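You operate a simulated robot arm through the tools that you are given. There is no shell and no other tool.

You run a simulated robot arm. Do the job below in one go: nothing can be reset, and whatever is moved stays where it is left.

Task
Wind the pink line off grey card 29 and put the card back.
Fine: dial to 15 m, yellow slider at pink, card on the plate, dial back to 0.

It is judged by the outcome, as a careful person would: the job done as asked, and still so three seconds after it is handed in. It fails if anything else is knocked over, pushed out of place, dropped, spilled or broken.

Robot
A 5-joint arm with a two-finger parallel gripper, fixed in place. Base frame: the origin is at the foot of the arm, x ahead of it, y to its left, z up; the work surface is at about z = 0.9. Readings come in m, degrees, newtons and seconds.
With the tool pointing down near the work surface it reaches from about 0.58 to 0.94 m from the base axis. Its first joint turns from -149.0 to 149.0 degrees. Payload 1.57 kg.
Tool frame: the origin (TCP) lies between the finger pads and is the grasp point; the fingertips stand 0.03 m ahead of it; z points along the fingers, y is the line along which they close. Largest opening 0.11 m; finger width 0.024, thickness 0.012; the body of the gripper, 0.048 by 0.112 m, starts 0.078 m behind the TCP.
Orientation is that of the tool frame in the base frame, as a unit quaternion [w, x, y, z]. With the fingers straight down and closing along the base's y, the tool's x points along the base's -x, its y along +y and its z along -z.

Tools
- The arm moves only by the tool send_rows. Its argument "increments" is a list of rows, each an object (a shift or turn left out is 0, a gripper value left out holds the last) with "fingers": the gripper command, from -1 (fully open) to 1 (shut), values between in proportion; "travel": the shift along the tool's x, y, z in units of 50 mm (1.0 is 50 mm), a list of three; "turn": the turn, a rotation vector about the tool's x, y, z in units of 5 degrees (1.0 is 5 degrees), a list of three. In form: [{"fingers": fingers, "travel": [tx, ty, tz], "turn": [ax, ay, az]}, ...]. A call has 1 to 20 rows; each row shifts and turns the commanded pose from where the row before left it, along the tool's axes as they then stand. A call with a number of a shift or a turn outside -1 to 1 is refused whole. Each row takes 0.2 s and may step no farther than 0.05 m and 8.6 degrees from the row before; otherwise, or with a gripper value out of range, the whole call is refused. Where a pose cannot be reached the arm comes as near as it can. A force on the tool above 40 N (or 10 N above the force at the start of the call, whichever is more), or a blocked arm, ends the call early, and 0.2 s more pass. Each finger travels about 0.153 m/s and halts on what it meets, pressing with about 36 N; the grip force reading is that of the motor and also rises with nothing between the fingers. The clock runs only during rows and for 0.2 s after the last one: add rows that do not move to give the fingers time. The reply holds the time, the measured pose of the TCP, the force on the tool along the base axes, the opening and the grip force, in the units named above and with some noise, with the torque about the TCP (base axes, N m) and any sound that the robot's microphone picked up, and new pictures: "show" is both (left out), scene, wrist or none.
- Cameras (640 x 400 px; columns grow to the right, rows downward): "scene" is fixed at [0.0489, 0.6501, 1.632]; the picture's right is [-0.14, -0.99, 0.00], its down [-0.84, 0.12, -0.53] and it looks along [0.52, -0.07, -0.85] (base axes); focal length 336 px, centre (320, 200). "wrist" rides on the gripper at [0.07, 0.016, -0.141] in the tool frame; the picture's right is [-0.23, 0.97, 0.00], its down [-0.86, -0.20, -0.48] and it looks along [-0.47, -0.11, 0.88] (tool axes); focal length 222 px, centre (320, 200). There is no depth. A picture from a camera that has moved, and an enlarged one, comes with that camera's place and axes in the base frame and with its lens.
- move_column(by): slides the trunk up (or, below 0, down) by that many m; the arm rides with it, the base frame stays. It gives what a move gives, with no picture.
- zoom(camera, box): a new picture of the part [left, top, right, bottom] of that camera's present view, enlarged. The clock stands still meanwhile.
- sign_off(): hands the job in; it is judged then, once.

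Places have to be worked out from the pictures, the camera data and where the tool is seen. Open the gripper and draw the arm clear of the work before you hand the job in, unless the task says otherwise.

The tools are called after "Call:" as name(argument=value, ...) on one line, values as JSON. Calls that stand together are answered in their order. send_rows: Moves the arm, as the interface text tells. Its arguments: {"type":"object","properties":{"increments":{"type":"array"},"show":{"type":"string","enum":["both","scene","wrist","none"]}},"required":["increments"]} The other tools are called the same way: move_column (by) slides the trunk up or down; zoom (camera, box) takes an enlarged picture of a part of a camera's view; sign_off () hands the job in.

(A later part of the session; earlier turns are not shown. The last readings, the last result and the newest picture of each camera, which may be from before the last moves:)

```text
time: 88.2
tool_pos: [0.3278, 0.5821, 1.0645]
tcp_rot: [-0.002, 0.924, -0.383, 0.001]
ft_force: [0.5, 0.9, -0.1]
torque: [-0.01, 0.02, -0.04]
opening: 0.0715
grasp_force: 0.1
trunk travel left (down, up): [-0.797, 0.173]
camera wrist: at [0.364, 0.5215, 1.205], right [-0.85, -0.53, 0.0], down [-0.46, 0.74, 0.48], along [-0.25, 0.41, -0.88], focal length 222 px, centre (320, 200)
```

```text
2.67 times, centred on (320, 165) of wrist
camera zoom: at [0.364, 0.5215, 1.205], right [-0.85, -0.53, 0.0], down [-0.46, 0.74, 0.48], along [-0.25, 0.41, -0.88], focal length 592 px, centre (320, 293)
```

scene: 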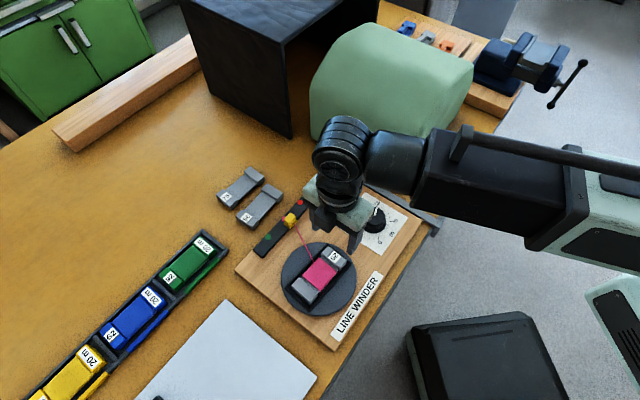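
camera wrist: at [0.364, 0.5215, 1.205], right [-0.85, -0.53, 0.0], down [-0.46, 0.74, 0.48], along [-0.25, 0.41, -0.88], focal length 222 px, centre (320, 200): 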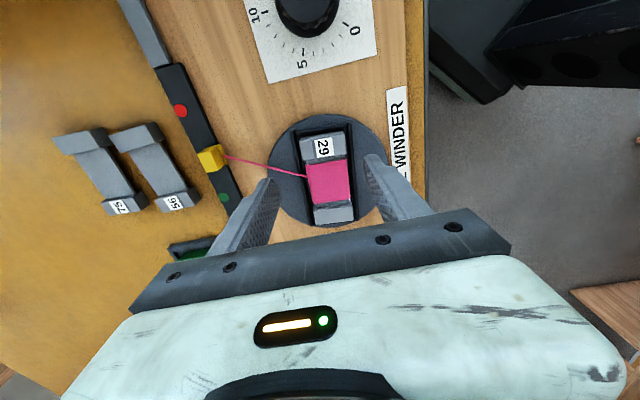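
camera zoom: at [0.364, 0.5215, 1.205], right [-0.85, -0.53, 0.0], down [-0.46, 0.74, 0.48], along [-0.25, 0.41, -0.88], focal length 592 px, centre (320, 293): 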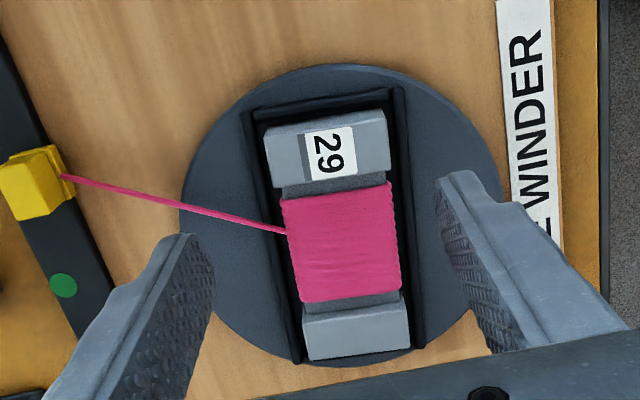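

The card is seated in the frame with the line running to the slider. Next I go back to the dial: move over the knob and spin the tool +240°, so one grip can turn it back 210°.

Call:
send_rows(increments=[{"fingers": -1, "travel": [0.7, 0.09, 0]}, {"travel": [0.7, 0.09, 0]}, {"travel": [0.7, 0.09, 0]}, {"travel": [0.7, 0.09, 0]}, {"turn": [0, 0, 1]}, {"turn": [0, 0, 1]}, {"turn": [0, 0, 1]}, {"turn": [0, 0, 1]}, {"turn": [0, 0, 1]}, {"turn": [0, 0, 1]}, {"turn": [0, 0, 1]}, {"turn": [0, 0, 1]}, {"turn": [0, 0, 1]}, {"turn": [0, 0, 1]}, {"turn": [0, 0, 1]}, {"turn": [0, 0, 1]}, {"turn": [0, 0, 1]}, {"turn": [0, 0, 1]}, {"turn": [0, 0, 1]}, {"turn": [0, 0, 1]}], show="none")

Call:
send_rows(increments=[{"turn": [0, 0, 1]}, {"turn": [0, 0, 1]}, {"turn": [0, 0, 1]}, {"turn": [0, 0, 1]}, {"turn": [0, 0, 1]}, {"turn": [0, 0, 1]}, {"turn": [0, 0, 1]}, {"turn": [0, 0, 1]}, {"turn": [0, 0, 1]}, {"turn": [0, 0, 1]}, {"turn": [0, 0, 1]}, {"turn": [0, 0, 1]}, {"turn": [0, 0, 1]}, {"turn": [0, 0, 1]}, {"turn": [0, 0, 1]}, {"turn": [0, 0, 1]}], show="none")

Call:
send_rows(increments=[{"turn": [0, 0, 1]}, {"turn": [0, 0, 1]}, {"turn": [0, 0, 1]}, {"turn": [0, 0, 1]}, {"turn": [0, 0, 1]}, {"turn": [0, 0, 1]}, {"turn": [0, 0, 1]}, {"turn": [0, 0, 1]}, {"turn": [0, 0, 1]}, {"turn": [0, 0, 1]}, {"turn": [0, 0, 1]}, {"turn": [0, 0, 1]}, {"turn": [0, 0, 1]}, {"turn": [0, 0, 1]}, {"turn": [0, 0, 1]}, {"turn": [0, 0, 1]}])

Call:
zoom(camera="wrist", box=[200, 80, 440, 230])

```text
time: 92.4
tool_pos: [0.4141, 0.4706, 1.0642]
tcp_rot: [0.003, -0.46, 0.888, 0.001]
ft_force: [0.6, -0.2, -0.3]
torque: [-0.02, 0.01, 0.01]
opening: 0.1101
grasp_force: 0.1
trunk travel left (down, up): [-0.797, 0.173]
```

```text
time: 95.8
tool_pos: [0.4145, 0.4718, 1.0646]
tcp_rot: [0.001, 0.217, 0.976, 0.001]
ft_force: [0.1, -0.1, 0.7]
torque: [-0.01, 0.01, 0.01]
opening: 0.1101
grasp_force: 0.0
trunk travel left (down, up): [-0.797, 0.173]
```

```text
time: 99.2
tool_pos: [0.4146, 0.4705, 1.064]
tcp_rot: [0.0, 0.794, 0.608, 0.002]
ft_force: [0.0, -0.2, 0.1]
torque: [-0.02, 0.0, 0.04]
opening: 0.11
grasp_force: 0.0
trunk travel left (down, up): [-0.797, 0.173]
camera wrist: at [0.4466, 0.5335, 1.2054], right [0.88, -0.47, 0.0], down [-0.42, -0.77, 0.47], along [-0.22, -0.42, -0.88], focal length 222 px, centre (320, 200)
```

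scene: 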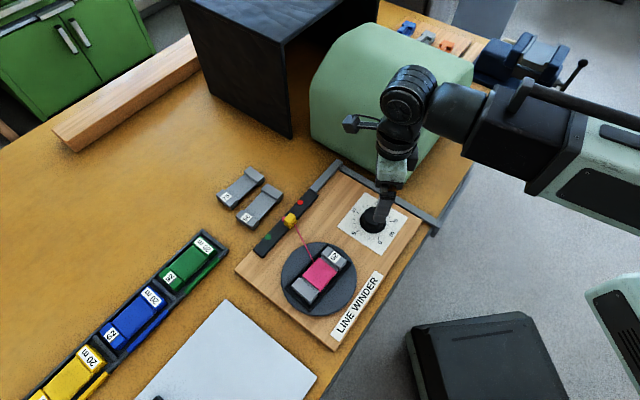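
wrist: 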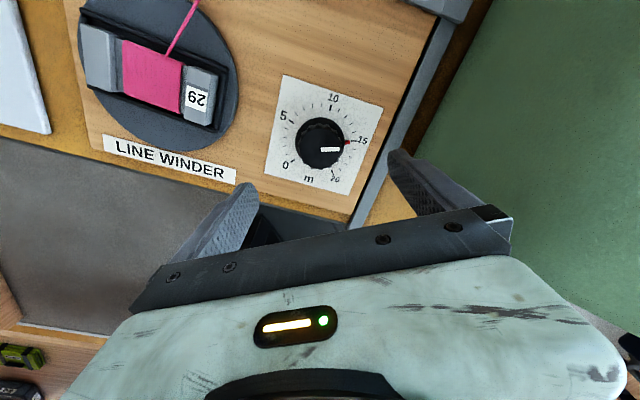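

```text
2.67 times, centred on (320, 155) of wrist
camera zoom: at [0.4466, 0.5335, 1.2054], right [0.88, -0.47, 0.0], down [-0.42, -0.77, 0.47], along [-0.22, -0.42, -0.88], focal length 592 px, centre (320, 320)
```

zoom: 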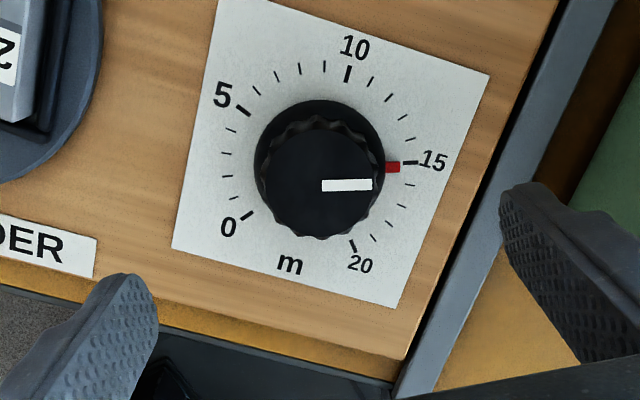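

The pointer is still at about 15. I'm centred over the knob within 1 mm, so I'll lower around it and grip.

Call:
send_rows(increments=[{"fingers": -1, "travel": [0, -0.014, 0]}, {"travel": [0, 0, 0]}], show="none")

Call:
move_column(by=-0.107)

Call:
send_rows(increments=[{"fingers": 0}, {"fingers": 0.3}, {"fingers": 0.5}, {"fingers": 1}, {"fingers": 1}], show="none")

Call:
send_rows(increments=[{"turn": [0, 0, -1]}, {"turn": [0, 0, -1]}, {"turn": [0, 0, -1]}, {"turn": [0, 0, -1]}])

Call:
zoom(camera="scene", box=[260, 190, 400, 310])

```text
time: 99.8
tool_pos: [0.4142, 0.4711, 1.064]
tcp_rot: [0.0, 0.794, 0.608, 0.002]
ft_force: [0.1, -0.2, 0.3]
torque: [0.0, -0.02, 0.0]
opening: 0.1099
grasp_force: 0.1
trunk travel left (down, up): [-0.797, 0.173]
```

```text
time: 101.2
tool_pos: [0.4133, 0.4712, 0.9568]
tcp_rot: [-0.001, 0.793, 0.609, 0.002]
ft_force: [0.3, 0.2, 0.1]
torque: [0.01, -0.02, 0.03]
opening: 0.11
grasp_force: 0.1
trunk travel left (down, up): [-0.69, 0.28]
```

```text
time: 102.4
tool_pos: [0.4144, 0.4721, 0.9568]
tcp_rot: [-0.001, 0.793, 0.609, 0.002]
ft_force: [5.8, -0.3, 4.8]
torque: [-0.09, 0.39, 0.0]
opening: 0.0513
grasp_force: 45.7
trunk travel left (down, up): [-0.69, 0.28]
```

```text
time: 103.4
tool_pos: [0.4132, 0.4714, 0.9582]
tcp_rot: [0.001, 0.675, 0.737, 0.002]
ft_force: [1.6, -4.1, -0.9]
torque: [0.8, 0.74, 0.0]
opening: 0.0514
grasp_force: 44.9
trunk travel left (down, up): [-0.69, 0.28]
camera wrist: at [0.4224, 0.5415, 1.0984], right [0.99, -0.14, 0.0], down [-0.12, -0.87, 0.48], along [-0.07, -0.47, -0.88], focal length 222 px, centre (320, 200)
```

scene: 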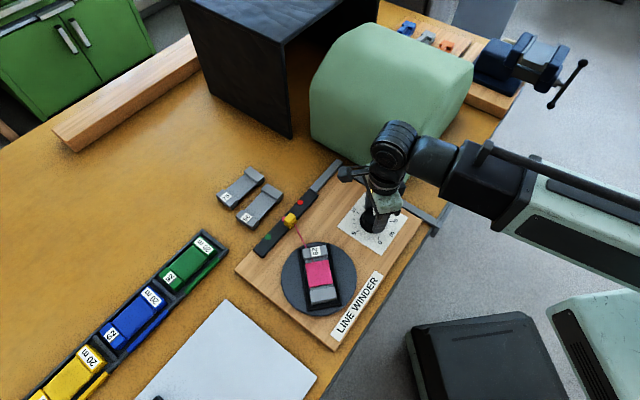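
wrist: 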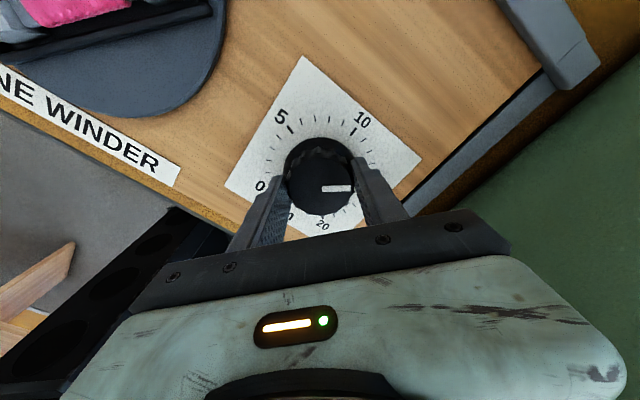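

```text
3.33 times, centred on (330, 250) of scene
camera zoom: at [0.0489, 0.6501, 1.632], right [-0.14, -0.99, 0.0], down [-0.84, 0.12, -0.53], along [0.52, -0.07, -0.85], focal length 1118 px, centre (287, 33)
```

zoom: 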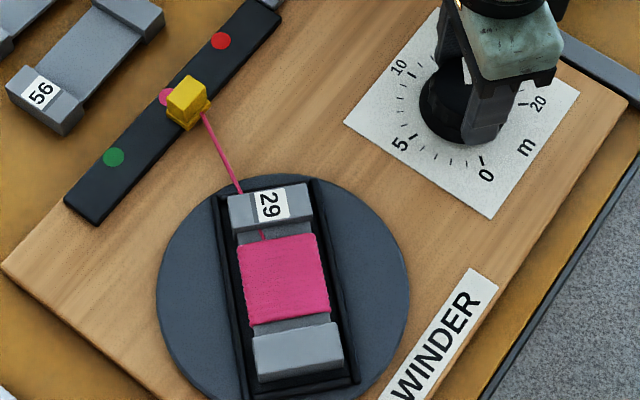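

The plate turns with the card and the line is paying off. Side forces are low, so I'll continue toward 0.

Call:
send_rows(increments=[{"turn": [0, 0, -1]}, {"turn": [0, 0, -1]}, {"turn": [0, 0, -1]}, {"turn": [0, 0, -1]}, {"turn": [0, 0, -1]}, {"turn": [0, 0, -1]}, {"turn": [0, 0, -1]}, {"turn": [0, 0, -1]}], show="scene")

Call:
zoom(camera="scene", box=[260, 190, 400, 310])

```text
time: 105.2
tool_pos: [0.4124, 0.4703, 0.9571]
tcp_rot: [0.001, 0.382, 0.924, 0.002]
ft_force: [-11.4, -12.9, -16.8]
torque: [-0.28, 1.09, -0.02]
opening: 0.0514
grasp_force: 45.1
trunk travel left (down, up): [-0.69, 0.28]
```

scene: 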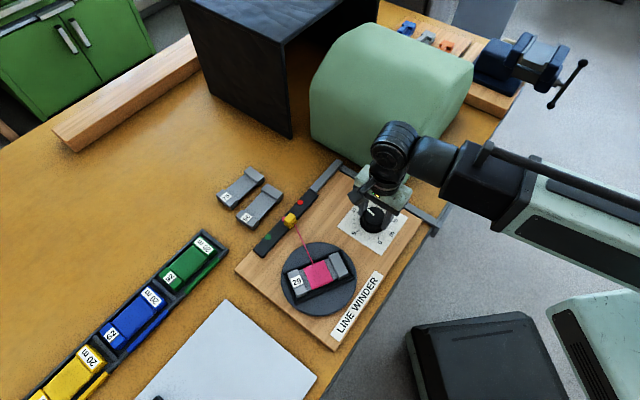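

```text
3.33 times, centred on (330, 250) of scene
camera zoom: at [0.0489, 0.6501, 1.632], right [-0.14, -0.99, 0.0], down [-0.84, 0.12, -0.53], along [0.52, -0.07, -0.85], focal length 1118 px, centre (287, 33)
```

zoom: 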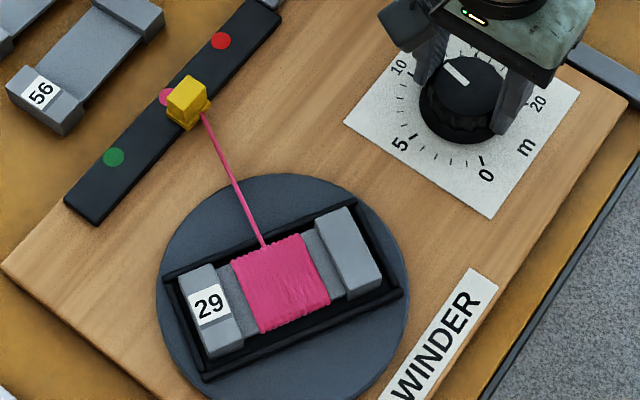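

Force is at about 20 N from a small offset, so I'll nudge the tool 1 mm toward the knob axis and continue.

Call:
send_rows(increments=[{"travel": [0, -0.022, 0]}, {"turn": [0, 0, -1]}, {"turn": [0, 0, -1]}, {"turn": [0, 0, -1]}, {"turn": [0, 0, -1]}, {"turn": [0, 0, -1]}, {"turn": [0, 0, -1]}, {"turn": [0, 0, -1]}, {"turn": [0, 0, -1]}], show="scene")

Call:
zoom(camera="scene", box=[260, 190, 400, 310])

```text
time: 107.2
tool_pos: [0.4125, 0.47, 0.9568]
tcp_rot: [0.001, 0.043, 0.999, 0.002]
ft_force: [-10.3, -6.8, -10.6]
torque: [0.44, 0.96, 0.0]
opening: 0.0513
grasp_force: 45.3
trunk travel left (down, up): [-0.69, 0.28]
```

scene: 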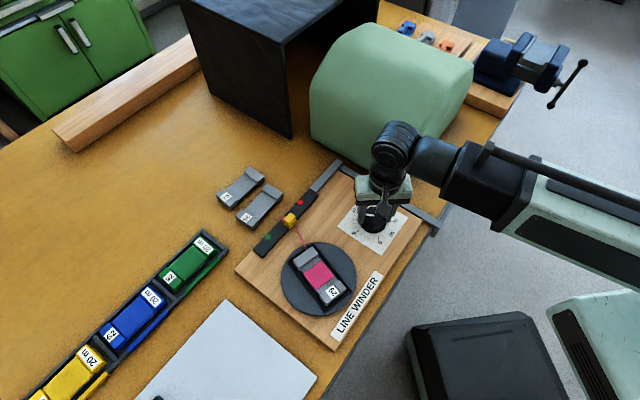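

```text
3.33 times, centred on (330, 250) of scene
camera zoom: at [0.0489, 0.6501, 1.632], right [-0.14, -0.99, 0.0], down [-0.84, 0.12, -0.53], along [0.52, -0.07, -0.85], focal length 1118 px, centre (287, 33)
```

zoom: 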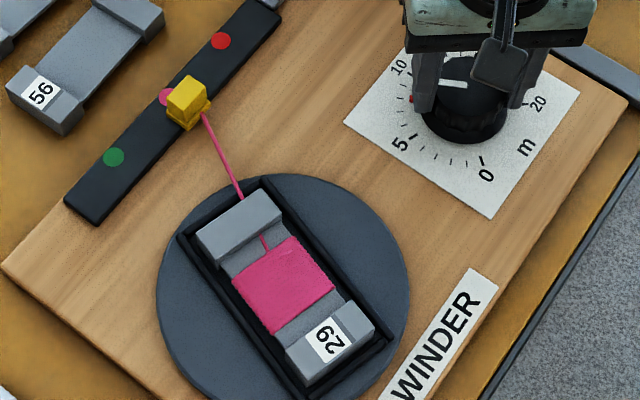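

Halfway, at about 8 m. Continuing.

Call:
send_rows(increments=[{"travel": [0, -0.01, 0]}, {"turn": [0, 0, -1]}, {"turn": [0, 0, -1]}, {"turn": [0, 0, -1]}, {"turn": [0, 0, -1]}, {"turn": [0, 0, -1]}, {"turn": [0, 0, -1]}, {"turn": [0, 0, -1]}, {"turn": [0, 0, -1]}, {"turn": [0, 0, -1]}, {"turn": [0, 0, -1]}], show="scene")

Call:
zoom(camera="scene", box=[260, 190, 400, 310])

```text
time: 109.6
tool_pos: [0.4136, 0.4677, 0.9575]
tcp_rot: [0.002, -0.383, 0.924, 0.001]
ft_force: [-12.7, -7.1, -12.0]
torque: [-0.71, 1.22, -0.02]
opening: 0.0513
grasp_force: 44.9
trunk travel left (down, up): [-0.69, 0.28]
```

scene: 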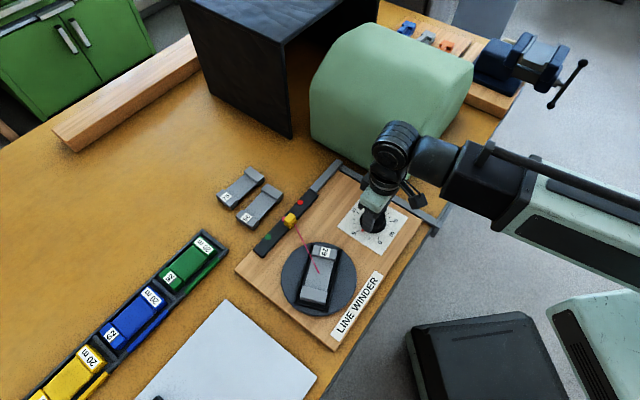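

```text
3.33 times, centred on (330, 250) of scene
camera zoom: at [0.0489, 0.6501, 1.632], right [-0.14, -0.99, 0.0], down [-0.84, 0.12, -0.53], along [0.52, -0.07, -0.85], focal length 1118 px, centre (287, 33)
```

zoom: 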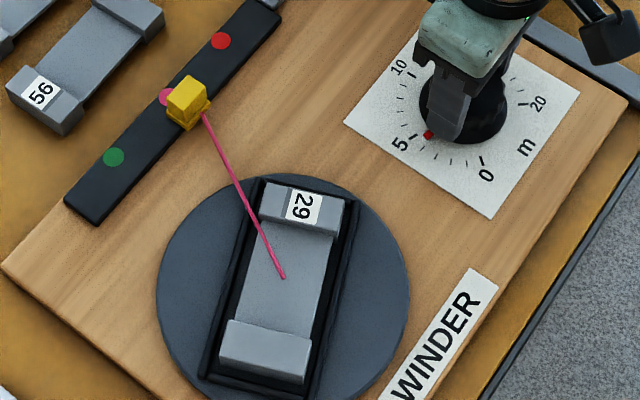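

The card looks bare already at about 4.4 m, with only the end of the line on. Continuing to 0.

Call:
send_rows(increments=[{"travel": [0, -0.01, 0]}, {"turn": [0, 0, -1]}, {"turn": [0, 0, -1]}, {"turn": [0, 0, -1]}, {"turn": [0, 0, -1]}, {"turn": [0, 0, -1]}, {"turn": [0, 0, -1]}, {"turn": [0, 0, -1]}, {"turn": [0, 0, -1]}], show="wrist")

Call:
zoom(camera="scene", box=[260, 190, 400, 310])

Call:
zoom(camera="wrist", box=[200, 90, 440, 240])

```text
time: 111.6
tool_pos: [0.4128, 0.4689, 0.9572]
tcp_rot: [0.002, -0.677, 0.736, 0.0]
ft_force: [-4.8, -9.9, -7.1]
torque: [-0.34, 0.69, 0.01]
opening: 0.0515
grasp_force: 44.7
trunk travel left (down, up): [-0.69, 0.28]
camera wrist: at [0.3898, 0.4002, 1.0981], right [-0.95, 0.31, 0.0], down [0.27, 0.83, 0.48], along [0.15, 0.46, -0.88], focal length 222 px, centre (320, 200)
```

wrist: 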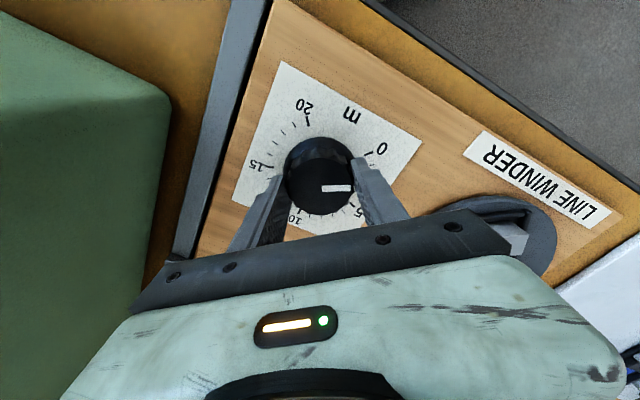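

```text
3.33 times, centred on (330, 250) of scene
camera zoom: at [0.0489, 0.6501, 1.632], right [-0.14, -0.99, 0.0], down [-0.84, 0.12, -0.53], along [0.52, -0.07, -0.85], focal length 1118 px, centre (287, 33)
```

zoom: 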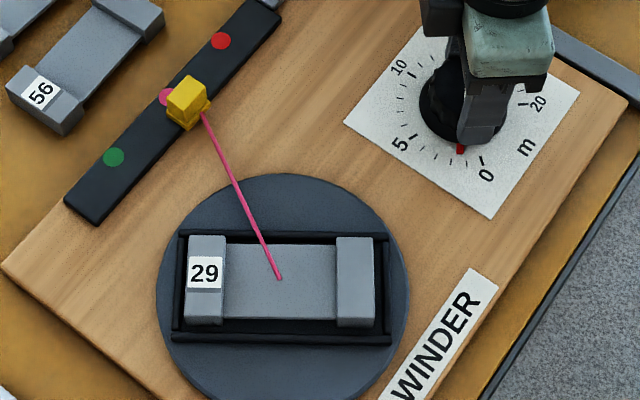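

```text
2.67 times, centred on (320, 165) of wrist
camera zoom: at [0.3898, 0.4002, 1.0981], right [-0.95, 0.31, 0.0], down [0.27, 0.83, 0.48], along [0.15, 0.46, -0.88], focal length 592 px, centre (320, 293)
```

zoom: 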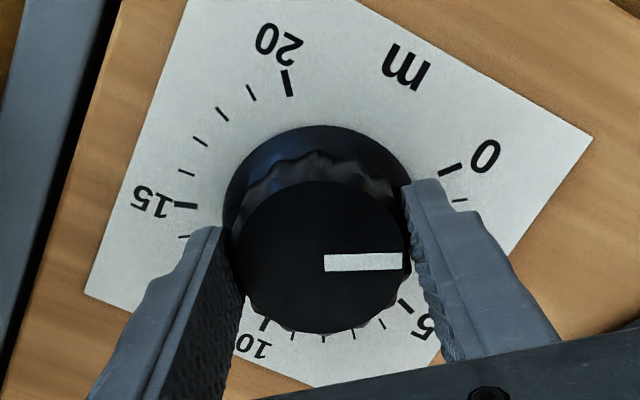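

About 20° remain. I'll turn 20° more and check the pointer against the 0 tick.

Call:
send_rows(increments=[{"turn": [0, 0, -1]}, {"turn": [0, 0, -1]}, {"turn": [0, 0, -1]}, {"turn": [0, 0, -1]}, {"turn": [0, 0, 0]}], show="wrist")

Call:
zoom(camera="scene", box=[330, 180, 420, 240])

Call:
zoom(camera="scene", box=[260, 190, 400, 310])

```text
time: 112.8
tool_pos: [0.4136, 0.4685, 0.9571]
tcp_rot: [-0.002, 0.794, -0.608, 0.001]
ft_force: [9.1, -6.1, 6.6]
torque: [0.08, 0.22, -0.02]
opening: 0.0516
grasp_force: 44.8
trunk travel left (down, up): [-0.69, 0.28]
camera wrist: at [0.4146, 0.3966, 1.0981], right [-1.0, -0.03, -0.01], down [-0.03, 0.88, 0.48], along [-0.01, 0.48, -0.88], focal length 222 px, centre (320, 200)
```

wrist: 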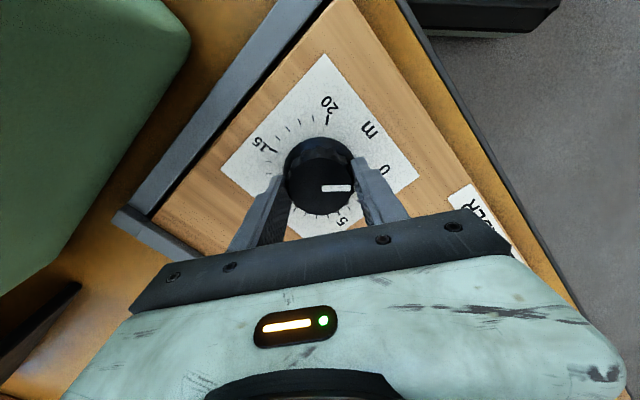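

```text
6.67 times, centred on (375, 210) of scene
camera zoom: at [0.0489, 0.6501, 1.632], right [-0.14, -0.99, 0.0], down [-0.84, 0.12, -0.53], along [0.52, -0.07, -0.85], focal length 2237 px, centre (-47, 133)
```

zoom: 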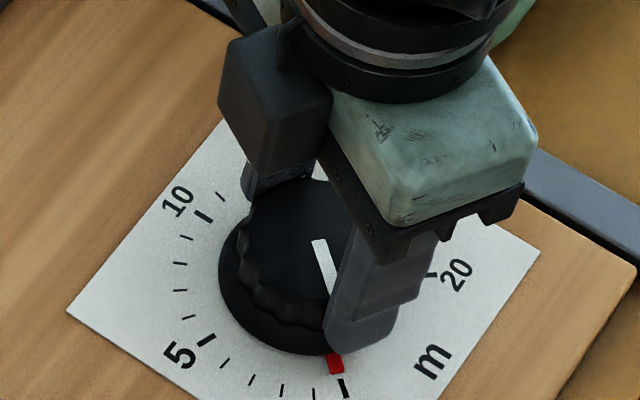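

```text
3.33 times, centred on (330, 250) of scene
camera zoom: at [0.0489, 0.6501, 1.632], right [-0.14, -0.99, 0.0], down [-0.84, 0.12, -0.53], along [0.52, -0.07, -0.85], focal length 1118 px, centre (287, 33)
```

zoom: 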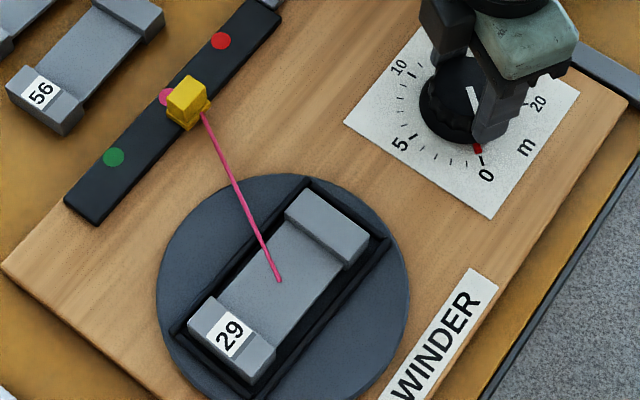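

The pointer matches its starting place at 0, but the line still shows. I'll turn gently another 2° to see if there's a stop or the line comes free.

Call:
send_rows(increments=[{"turn": [0, 0, -0.2]}, {"turn": [0, 0, -0.2]}, {"turn": [0, 0, 0]}], show="scene")

Call:
zoom(camera="scene", box=[330, 180, 420, 240])

Call:
zoom(camera="scene", box=[260, 190, 400, 310])

```text
time: 113.6
tool_pos: [0.4146, 0.4688, 0.9559]
tcp_rot: [-0.003, 0.804, -0.595, 0.0]
ft_force: [11.6, -1.4, 13.1]
torque: [-0.26, -0.38, -1.09]
opening: 0.0514
grasp_force: 44.8
trunk travel left (down, up): [-0.69, 0.28]
```

scene: 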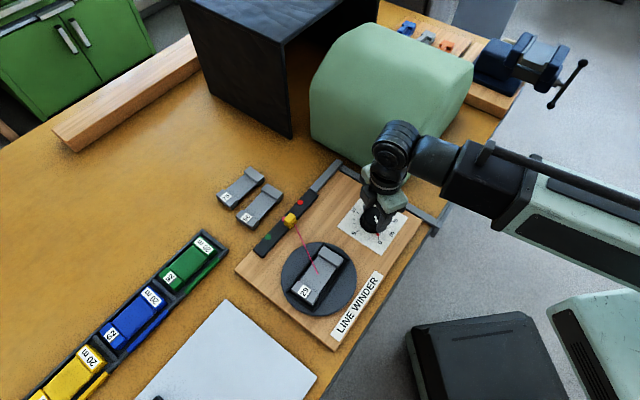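

```text
6.67 times, centred on (375, 210) of scene
camera zoom: at [0.0489, 0.6501, 1.632], right [-0.14, -0.99, 0.0], down [-0.84, 0.12, -0.53], along [0.52, -0.07, -0.85], focal length 2237 px, centre (-47, 133)
```

zoom: 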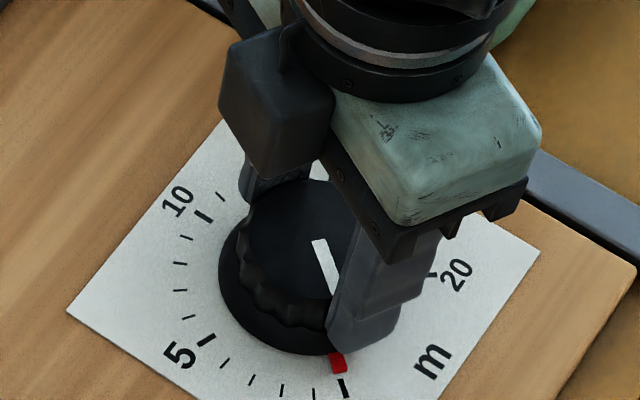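

```text
3.33 times, centred on (330, 250) of scene
camera zoom: at [0.0489, 0.6501, 1.632], right [-0.14, -0.99, 0.0], down [-0.84, 0.12, -0.53], along [0.52, -0.07, -0.85], focal length 1118 px, centre (287, 33)
```

zoom: 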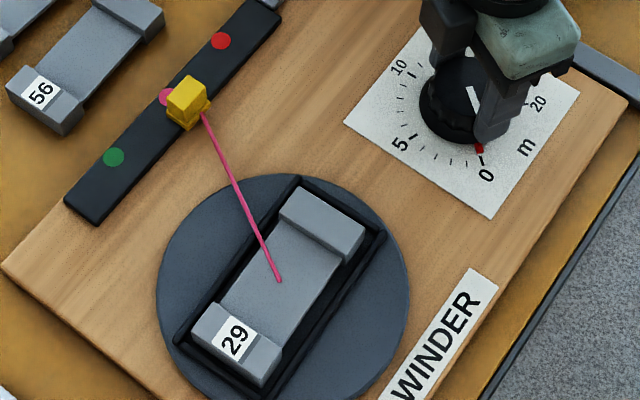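

The torque shows the end stop, and the plate frame now matches its original orientation, so the dial is at 0. I'll release and lift.

Call:
send_rows(increments=[{"fingers": 0.3}, {"fingers": -0.4}, {"fingers": -1}, {"fingers": -1}], show="none")

Call:
move_column(by=0.1)

Call:
send_rows(increments=[{"fingers": -1}])

Call:
zoom(camera="wrist", box=[200, 70, 440, 220])

Call:
zoom(camera="scene", box=[260, 190, 400, 310])

```text
time: 114.6
tool_pos: [0.4135, 0.4689, 0.9565]
tcp_rot: [-0.003, 0.804, -0.595, 0.001]
ft_force: [0.0, 0.7, -0.2]
torque: [0.0, -0.03, 0.0]
opening: 0.11
grasp_force: 0.1
trunk travel left (down, up): [-0.69, 0.28]
```

```text
time: 116.0
tool_pos: [0.4121, 0.4698, 1.0565]
tcp_rot: [-0.002, 0.803, -0.595, 0.0]
ft_force: [-0.7, 0.8, -0.5]
torque: [0.04, -0.02, 0.0]
opening: 0.11
grasp_force: 0.1
trunk travel left (down, up): [-0.79, 0.18]
```

```text
time: 116.3
tool_pos: [0.4117, 0.4701, 1.0569]
tcp_rot: [-0.002, 0.804, -0.595, 0.0]
ft_force: [-0.1, -0.1, -1.3]
torque: [0.03, 0.0, 0.02]
opening: 0.1098
grasp_force: 0.1
trunk travel left (down, up): [-0.79, 0.18]
camera wrist: at [0.4163, 0.3975, 1.1979], right [-1.0, -0.07, 0.0], down [-0.06, 0.87, 0.48], along [-0.03, 0.48, -0.88], focal length 222 px, centre (320, 200)
```

scene: 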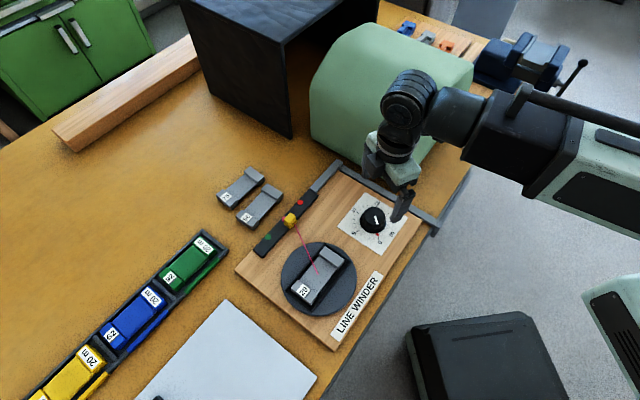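
wrist: 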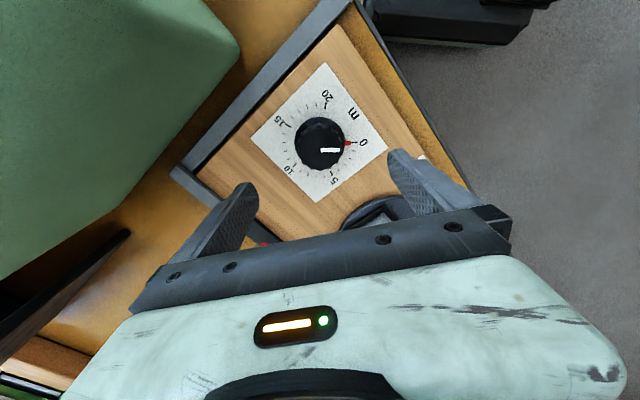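

```text
2.67 times, centred on (320, 145) of wrist
camera zoom: at [0.4163, 0.3975, 1.1979], right [-1.0, -0.07, 0.0], down [-0.06, 0.87, 0.48], along [-0.03, 0.48, -0.88], focal length 592 px, centre (320, 347)
```

zoom: 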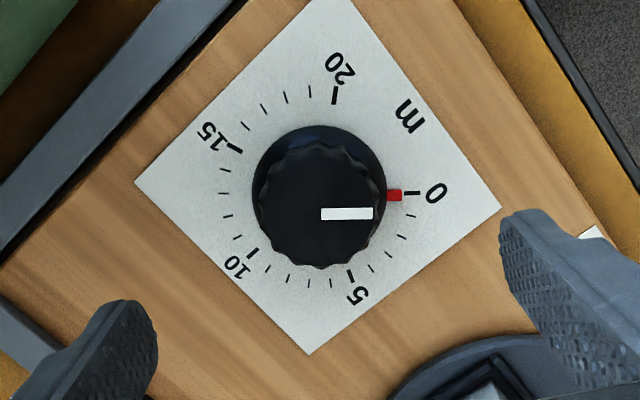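

```text
3.33 times, centred on (330, 250) of scene
camera zoom: at [0.0489, 0.6501, 1.632], right [-0.14, -0.99, 0.0], down [-0.84, 0.12, -0.53], along [0.52, -0.07, -0.85], focal length 1118 px, centre (287, 33)
```

zoom: 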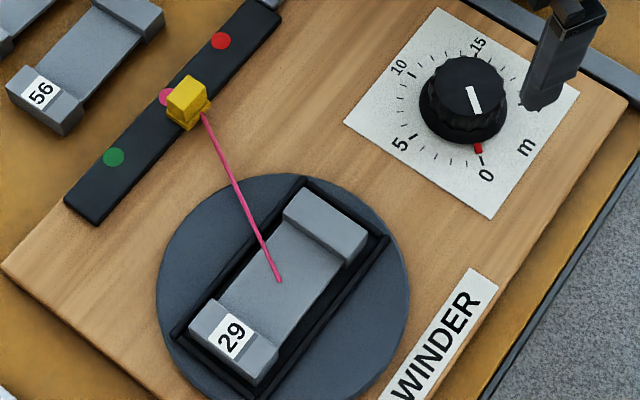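

The dial pointer is on 0 and the card is bare. Next I retrieve the card: the label bar is now at the far end of the frame, near (0.258, 0.653), so I move over it and spin the tool so the camera side faces azimuth 135°.

Call:
send_rows(increments=[{"travel": [-0.736, 0.309, 0]}, {"travel": [-0.736, 0.309, 0]}, {"travel": [-0.736, 0.309, 0]}, {"travel": [-0.736, 0.309, 0]}, {"travel": [-0.736, 0.309, 0]}, {"travel": [-0.736, 0.309, 0]}, {"turn": [0, 0, 1]}, {"turn": [0, 0, 1]}, {"turn": [0, 0, 1]}, {"turn": [0, 0, 1]}, {"turn": [0, 0, 1]}, {"turn": [0, 0, 1]}, {"turn": [0, 0, 1]}, {"turn": [0, 0, 1]}, {"turn": [0, 0, 1]}, {"turn": [0, 0, 1]}, {"turn": [0, 0, 1]}, {"turn": [0, 0, 1]}, {"turn": [0, 0, 1]}, {"turn": [0, 0, 1]}], show="none")

Call:
send_rows(increments=[{"turn": [0, 0, 1]}, {"turn": [0, 0, 1]}, {"turn": [0, 0, 1]}, {"turn": [0, 0, 1]}, {"turn": [0, 0, 1]}, {"turn": [0, 0, 1]}, {"turn": [0, 0, 1]}, {"turn": [0, 0, 1]}, {"turn": [0, 0, 1]}, {"turn": [0, 0, 1]}, {"turn": [0, 0, 1]}, {"turn": [0, 0, 1]}, {"turn": [0, 0, 1]}, {"turn": [0, 0, 1]}, {"turn": [0, 0, 1]}, {"turn": [0, 0, 1]}, {"turn": [0, 0, 0.4]}])

Call:
zoom(camera="wrist", box=[200, 70, 440, 220])

Call:
zoom(camera="scene", box=[260, 210, 380, 310])

```text
time: 120.5
tool_pos: [0.2596, 0.6544, 1.0564]
tcp_rot: [0.002, -0.316, 0.949, 0.001]
ft_force: [-0.7, 1.3, 0.8]
torque: [0.01, 0.01, 0.02]
opening: 0.1099
grasp_force: 0.0
trunk travel left (down, up): [-0.79, 0.18]
```

```text
time: 124.2
tool_pos: [0.2607, 0.6521, 1.0579]
tcp_rot: [0.001, 0.384, 0.924, 0.003]
ft_force: [1.2, -0.2, -0.5]
torque: [0.0, 0.03, 0.01]
opening: 0.1102
grasp_force: 0.1
trunk travel left (down, up): [-0.79, 0.18]
camera wrist: at [0.2212, 0.7136, 1.1982], right [0.85, 0.53, 0.0], down [0.46, -0.75, 0.48], along [0.25, -0.4, -0.88], focal length 222 px, centre (320, 200)
```

scene: 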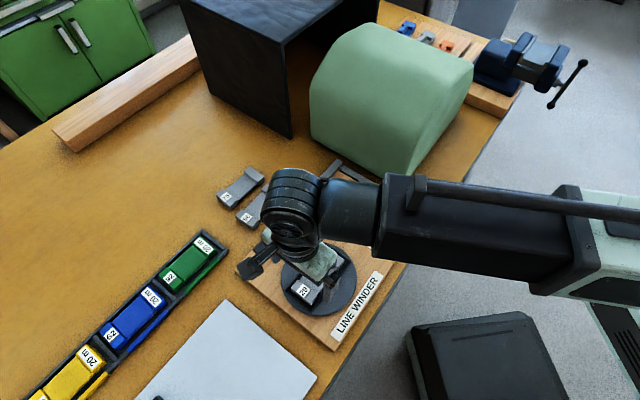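
wrist: 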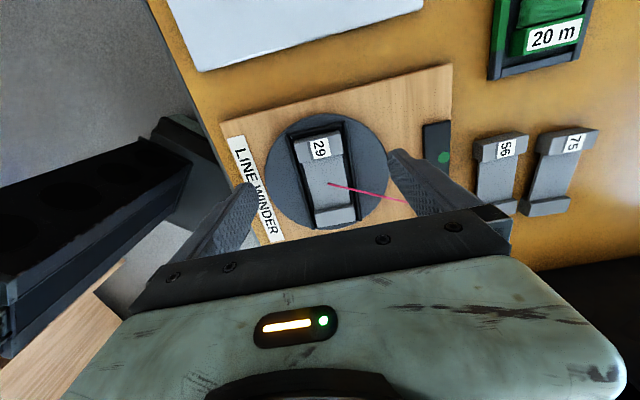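

```text
2.67 times, centred on (320, 145) of wrist
camera zoom: at [0.2212, 0.7136, 1.1982], right [0.85, 0.53, 0.0], down [0.46, -0.75, 0.48], along [0.25, -0.4, -0.88], focal length 592 px, centre (320, 347)
```

zoom: 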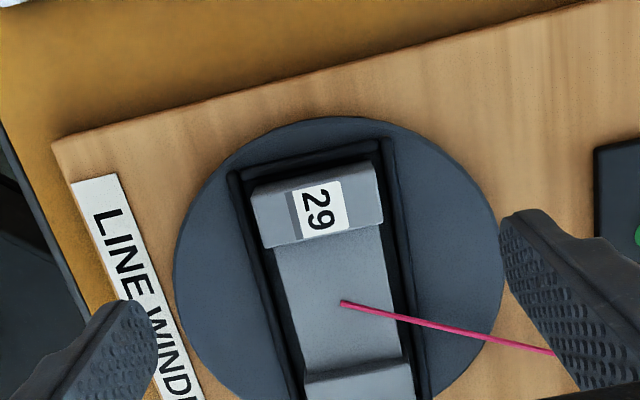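

```text
4.00 times, centred on (320, 260) of scene
camera zoom: at [0.0489, 0.6501, 1.632], right [-0.14, -0.99, 0.0], down [-0.84, 0.12, -0.53], along [0.52, -0.07, -0.85], focal length 1342 px, centre (320, -40)
```

zoom: 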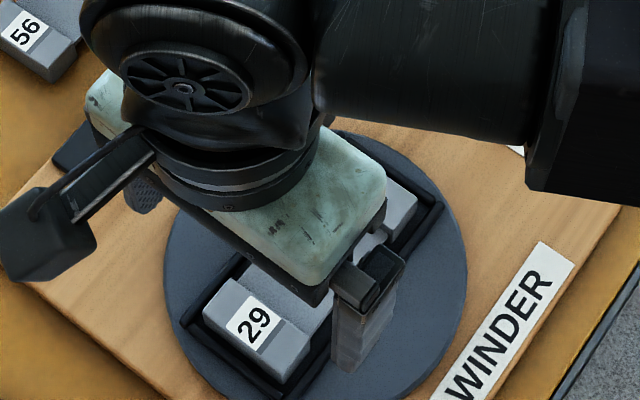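

The card is clearly visible. I'll zoom tighter to measure the bar and the rims.

Call:
zoom(camera="wrist", box=[270, 110, 370, 172])

```text
6.40 times, centred on (320, 141) of wrist
camera zoom: at [0.2212, 0.7136, 1.1982], right [0.85, 0.53, 0.0], down [0.46, -0.75, 0.48], along [0.25, -0.4, -0.88], focal length 1422 px, centre (320, 578)
```

zoom: 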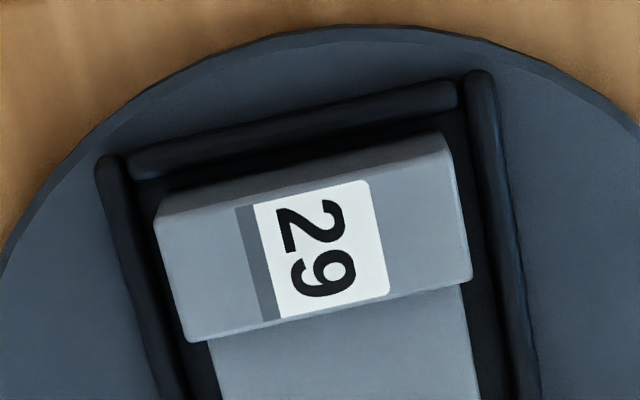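

The card top is at z≈0.948, seated at about 0.928, and the rim crests are at about 0.934. So I can grip the bar about 13 mm deep with the fingertips just above the rims. I align and lower most of the way.

Call:
send_rows(increments=[{"fingers": -0.3, "travel": [0.048, -0.022, 0], "turn": [0, 0, 0.16]}, {"fingers": -0.3}, {"fingers": -0.3}], show="none")

Call:
move_column(by=-0.075)

Call:
send_rows(increments=[{"travel": [0, 0, 0]}])

Call:
zoom(camera="wrist", box=[240, 110, 400, 210])

Call:
zoom(camera="scene", box=[260, 210, 380, 310])

```text
time: 125.0
tool_pos: [0.2568, 0.6551, 1.057]
tcp_rot: [0.001, 0.389, 0.921, 0.002]
ft_force: [-0.4, -0.1, -0.3]
torque: [-0.03, 0.0, -0.01]
opening: 0.0715
grasp_force: 0.0
trunk travel left (down, up): [-0.79, 0.18]
```

```text
time: 126.1
tool_pos: [0.2575, 0.654, 0.9816]
tcp_rot: [0.001, 0.389, 0.921, 0.002]
ft_force: [0.2, 0.2, 0.5]
torque: [-0.03, -0.03, 0.01]
opening: 0.0715
grasp_force: 0.0
trunk travel left (down, up): [-0.715, 0.255]
```

```text
time: 126.5
tool_pos: [0.2581, 0.6546, 0.9819]
tcp_rot: [0.001, 0.389, 0.921, 0.002]
ft_force: [-0.3, 0.9, -0.2]
torque: [0.02, 0.02, -0.02]
opening: 0.0715
grasp_force: 0.1
trunk travel left (down, up): [-0.715, 0.255]
camera wrist: at [0.2194, 0.715, 1.1232], right [0.86, 0.52, 0.0], down [0.45, -0.75, 0.48], along [0.25, -0.41, -0.88], focal length 222 px, centre (320, 200)
```

scene: 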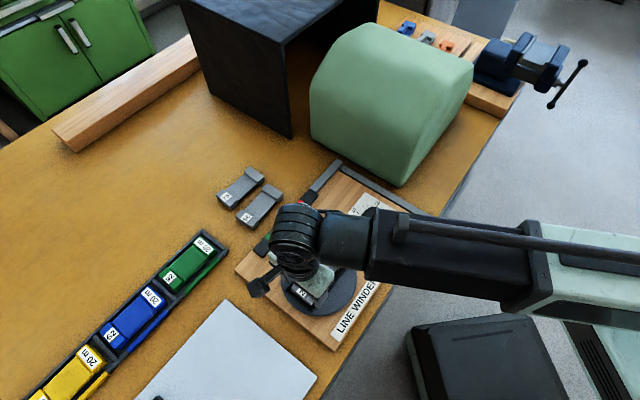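
wrist: 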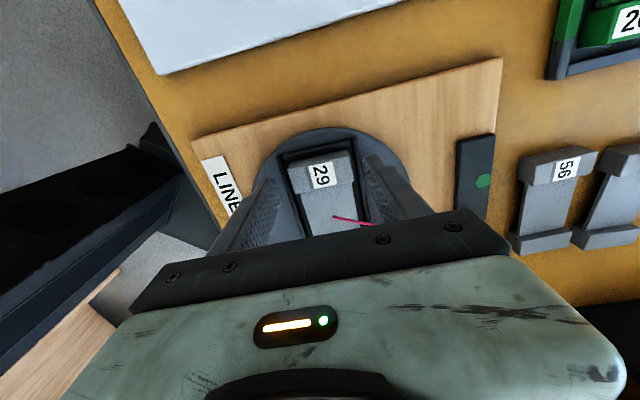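

```text
4.00 times, centred on (320, 160) of wrist
camera zoom: at [0.2194, 0.715, 1.1232], right [0.86, 0.52, 0.0], down [0.45, -0.75, 0.48], along [0.25, -0.41, -0.88], focal length 888 px, centre (320, 360)
```

zoom: 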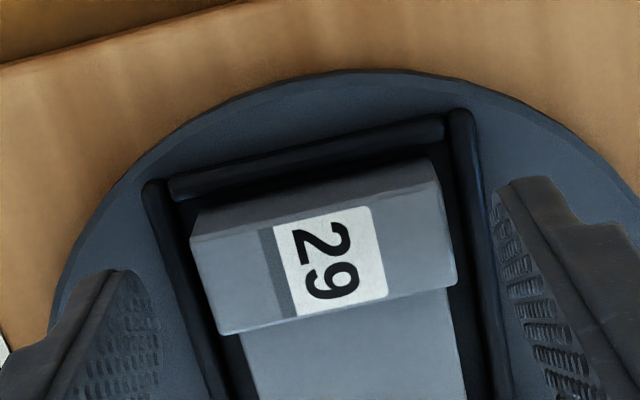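

```text
4.00 times, centred on (320, 260) of scene
camera zoom: at [0.0489, 0.6501, 1.632], right [-0.14, -0.99, 0.0], down [-0.84, 0.12, -0.53], along [0.52, -0.07, -0.85], focal length 1342 px, centre (320, -40)
```

zoom: 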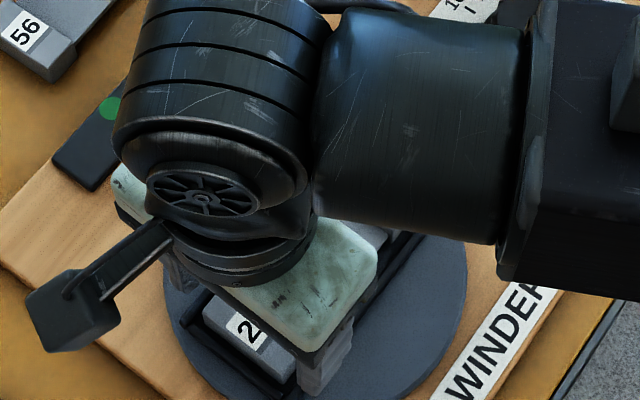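

Centred and square. I'll lower the last 17.5 mm and close.

Call:
move_column(by=-0.0175)

Call:
send_rows(increments=[{"fingers": -0.1}, {"fingers": 0.1}, {"fingers": 0.4}, {"fingers": 1}, {"fingers": 1}], show="wrist")

Call:
move_column(by=0.005)

Call:
send_rows(increments=[{"fingers": 1}])

Call:
zoom(camera="wrist", box=[240, 110, 400, 210])

```text
time: 127.1
tool_pos: [0.2581, 0.6548, 0.9645]
tcp_rot: [0.001, 0.389, 0.921, 0.003]
ft_force: [0.6, -0.2, -0.4]
torque: [-0.02, -0.01, 0.0]
opening: 0.0716
grasp_force: 0.0
trunk travel left (down, up): [-0.698, 0.272]
```

```text
time: 128.3
tool_pos: [0.2582, 0.6542, 0.9651]
tcp_rot: [0.001, 0.389, 0.921, 0.002]
ft_force: [-0.6, 0.0, 0.5]
torque: [-0.04, 0.04, -0.04]
opening: 0.0532
grasp_force: 36.0
trunk travel left (down, up): [-0.698, 0.272]
camera wrist: at [0.2195, 0.715, 1.1057], right [0.86, 0.52, 0.0], down [0.45, -0.75, 0.48], along [0.25, -0.41, -0.88], focal length 222 px, centre (320, 200)
```

wrist: 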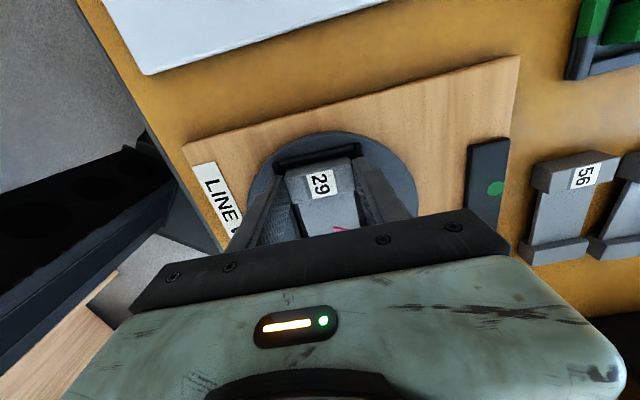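

```text
time: 128.9
tool_pos: [0.2575, 0.6544, 0.9692]
tcp_rot: [0.001, 0.389, 0.921, 0.002]
ft_force: [0.4, -0.5, -0.3]
torque: [0.03, 0.02, 0.0]
opening: 0.0532
grasp_force: 36.1
trunk travel left (down, up): [-0.703, 0.267]
```

```text
time: 129.3
tool_pos: [0.258, 0.6543, 0.9699]
tcp_rot: [0.001, 0.389, 0.921, 0.003]
ft_force: [0.4, -0.9, -0.3]
torque: [0.02, 0.07, -0.01]
opening: 0.053
grasp_force: 36.7
trunk travel left (down, up): [-0.703, 0.267]
camera wrist: at [0.2195, 0.715, 1.1106], right [0.86, 0.52, 0.0], down [0.45, -0.75, 0.48], along [0.25, -0.41, -0.88], focal length 222 px, centre (320, 200)
```

scene: 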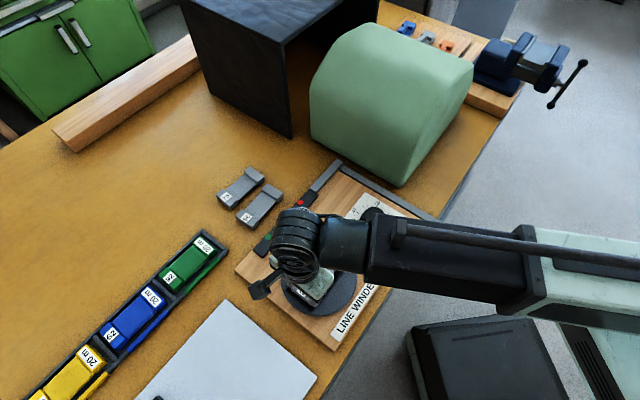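
wrist: 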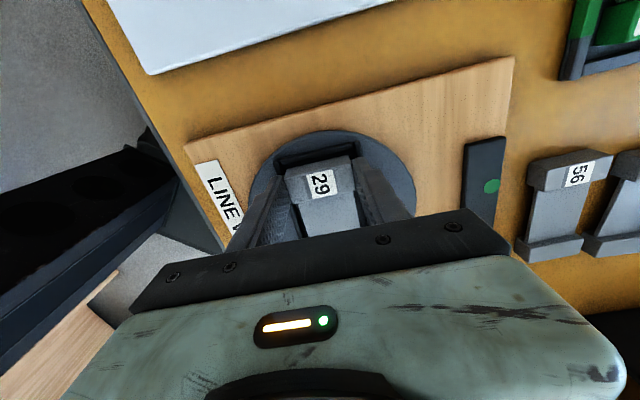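

```text
4.00 times, centred on (320, 160) of wrist
camera zoom: at [0.2195, 0.715, 1.1106], right [0.86, 0.52, 0.0], down [0.45, -0.75, 0.48], along [0.25, -0.41, -0.88], focal length 888 px, centre (320, 360)
```

zoom: 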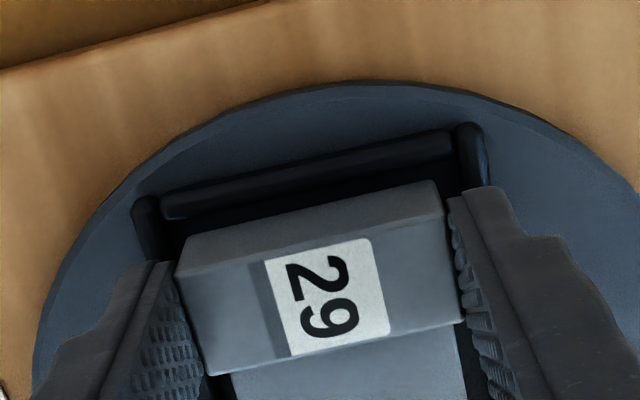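

The grip holds, and the strand disappeared as the card left the plate. I'll keep lifting slowly.

Call:
move_column(by=0.015)

Call:
move_column(by=0.03)

Call:
send_rows(increments=[{"fingers": 1}])

Call:
zoom(camera="wrist", box=[240, 110, 400, 210])

Call:
zoom(camera="scene", box=[240, 190, 380, 310])

```text
time: 129.9
tool_pos: [0.2572, 0.6537, 0.9846]
tcp_rot: [0.002, 0.389, 0.921, 0.002]
ft_force: [0.5, 0.1, -0.9]
torque: [0.04, 0.0, -0.01]
opening: 0.053
grasp_force: 35.8
trunk travel left (down, up): [-0.718, 0.252]
```

```text
time: 130.6
tool_pos: [0.2571, 0.6551, 1.0137]
tcp_rot: [0.001, 0.389, 0.921, 0.003]
ft_force: [-0.7, 0.4, -0.6]
torque: [0.01, 0.03, 0.01]
opening: 0.0531
grasp_force: 36.5
trunk travel left (down, up): [-0.748, 0.222]
```

```text
time: 131.0
tool_pos: [0.2582, 0.6549, 1.0144]
tcp_rot: [0.001, 0.388, 0.921, 0.003]
ft_force: [-0.1, -0.2, -1.4]
torque: [0.03, 0.04, 0.06]
opening: 0.0529
grasp_force: 35.8
trunk travel left (down, up): [-0.748, 0.222]
camera wrist: at [0.2195, 0.715, 1.1556], right [0.86, 0.52, 0.0], down [0.45, -0.75, 0.48], along [0.25, -0.41, -0.88], focal length 222 px, centre (320, 200)
```

scene: 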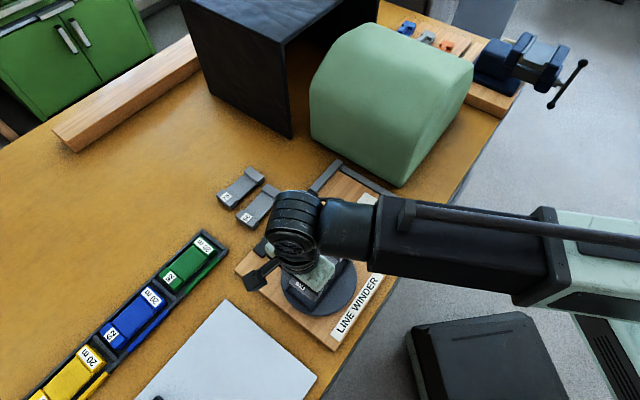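
wrist: 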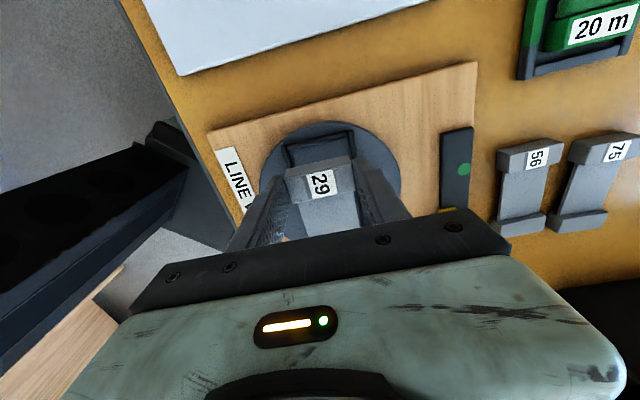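

```text
4.00 times, centred on (320, 160) of wrist
camera zoom: at [0.2195, 0.715, 1.1556], right [0.86, 0.52, 0.0], down [0.45, -0.75, 0.48], along [0.25, -0.41, -0.88], focal length 888 px, centre (320, 360)
```

zoom: 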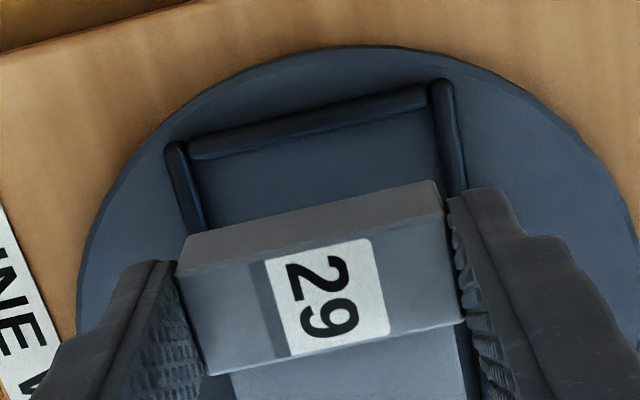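

```text
3.33 times, centred on (310, 250) of scene
camera zoom: at [0.0489, 0.6501, 1.632], right [-0.14, -0.99, 0.0], down [-0.84, 0.12, -0.53], along [0.52, -0.07, -0.85], focal length 1118 px, centre (353, 33)
```

zoom: 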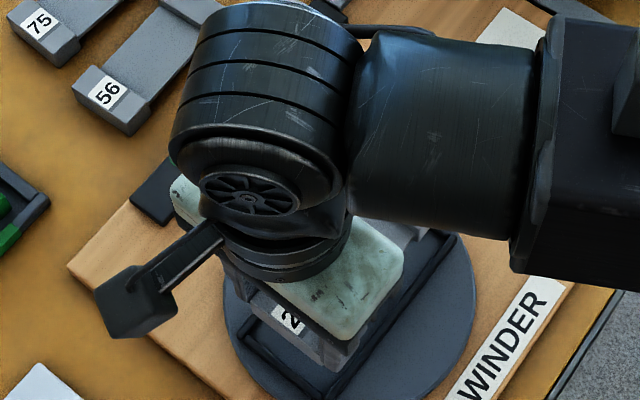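

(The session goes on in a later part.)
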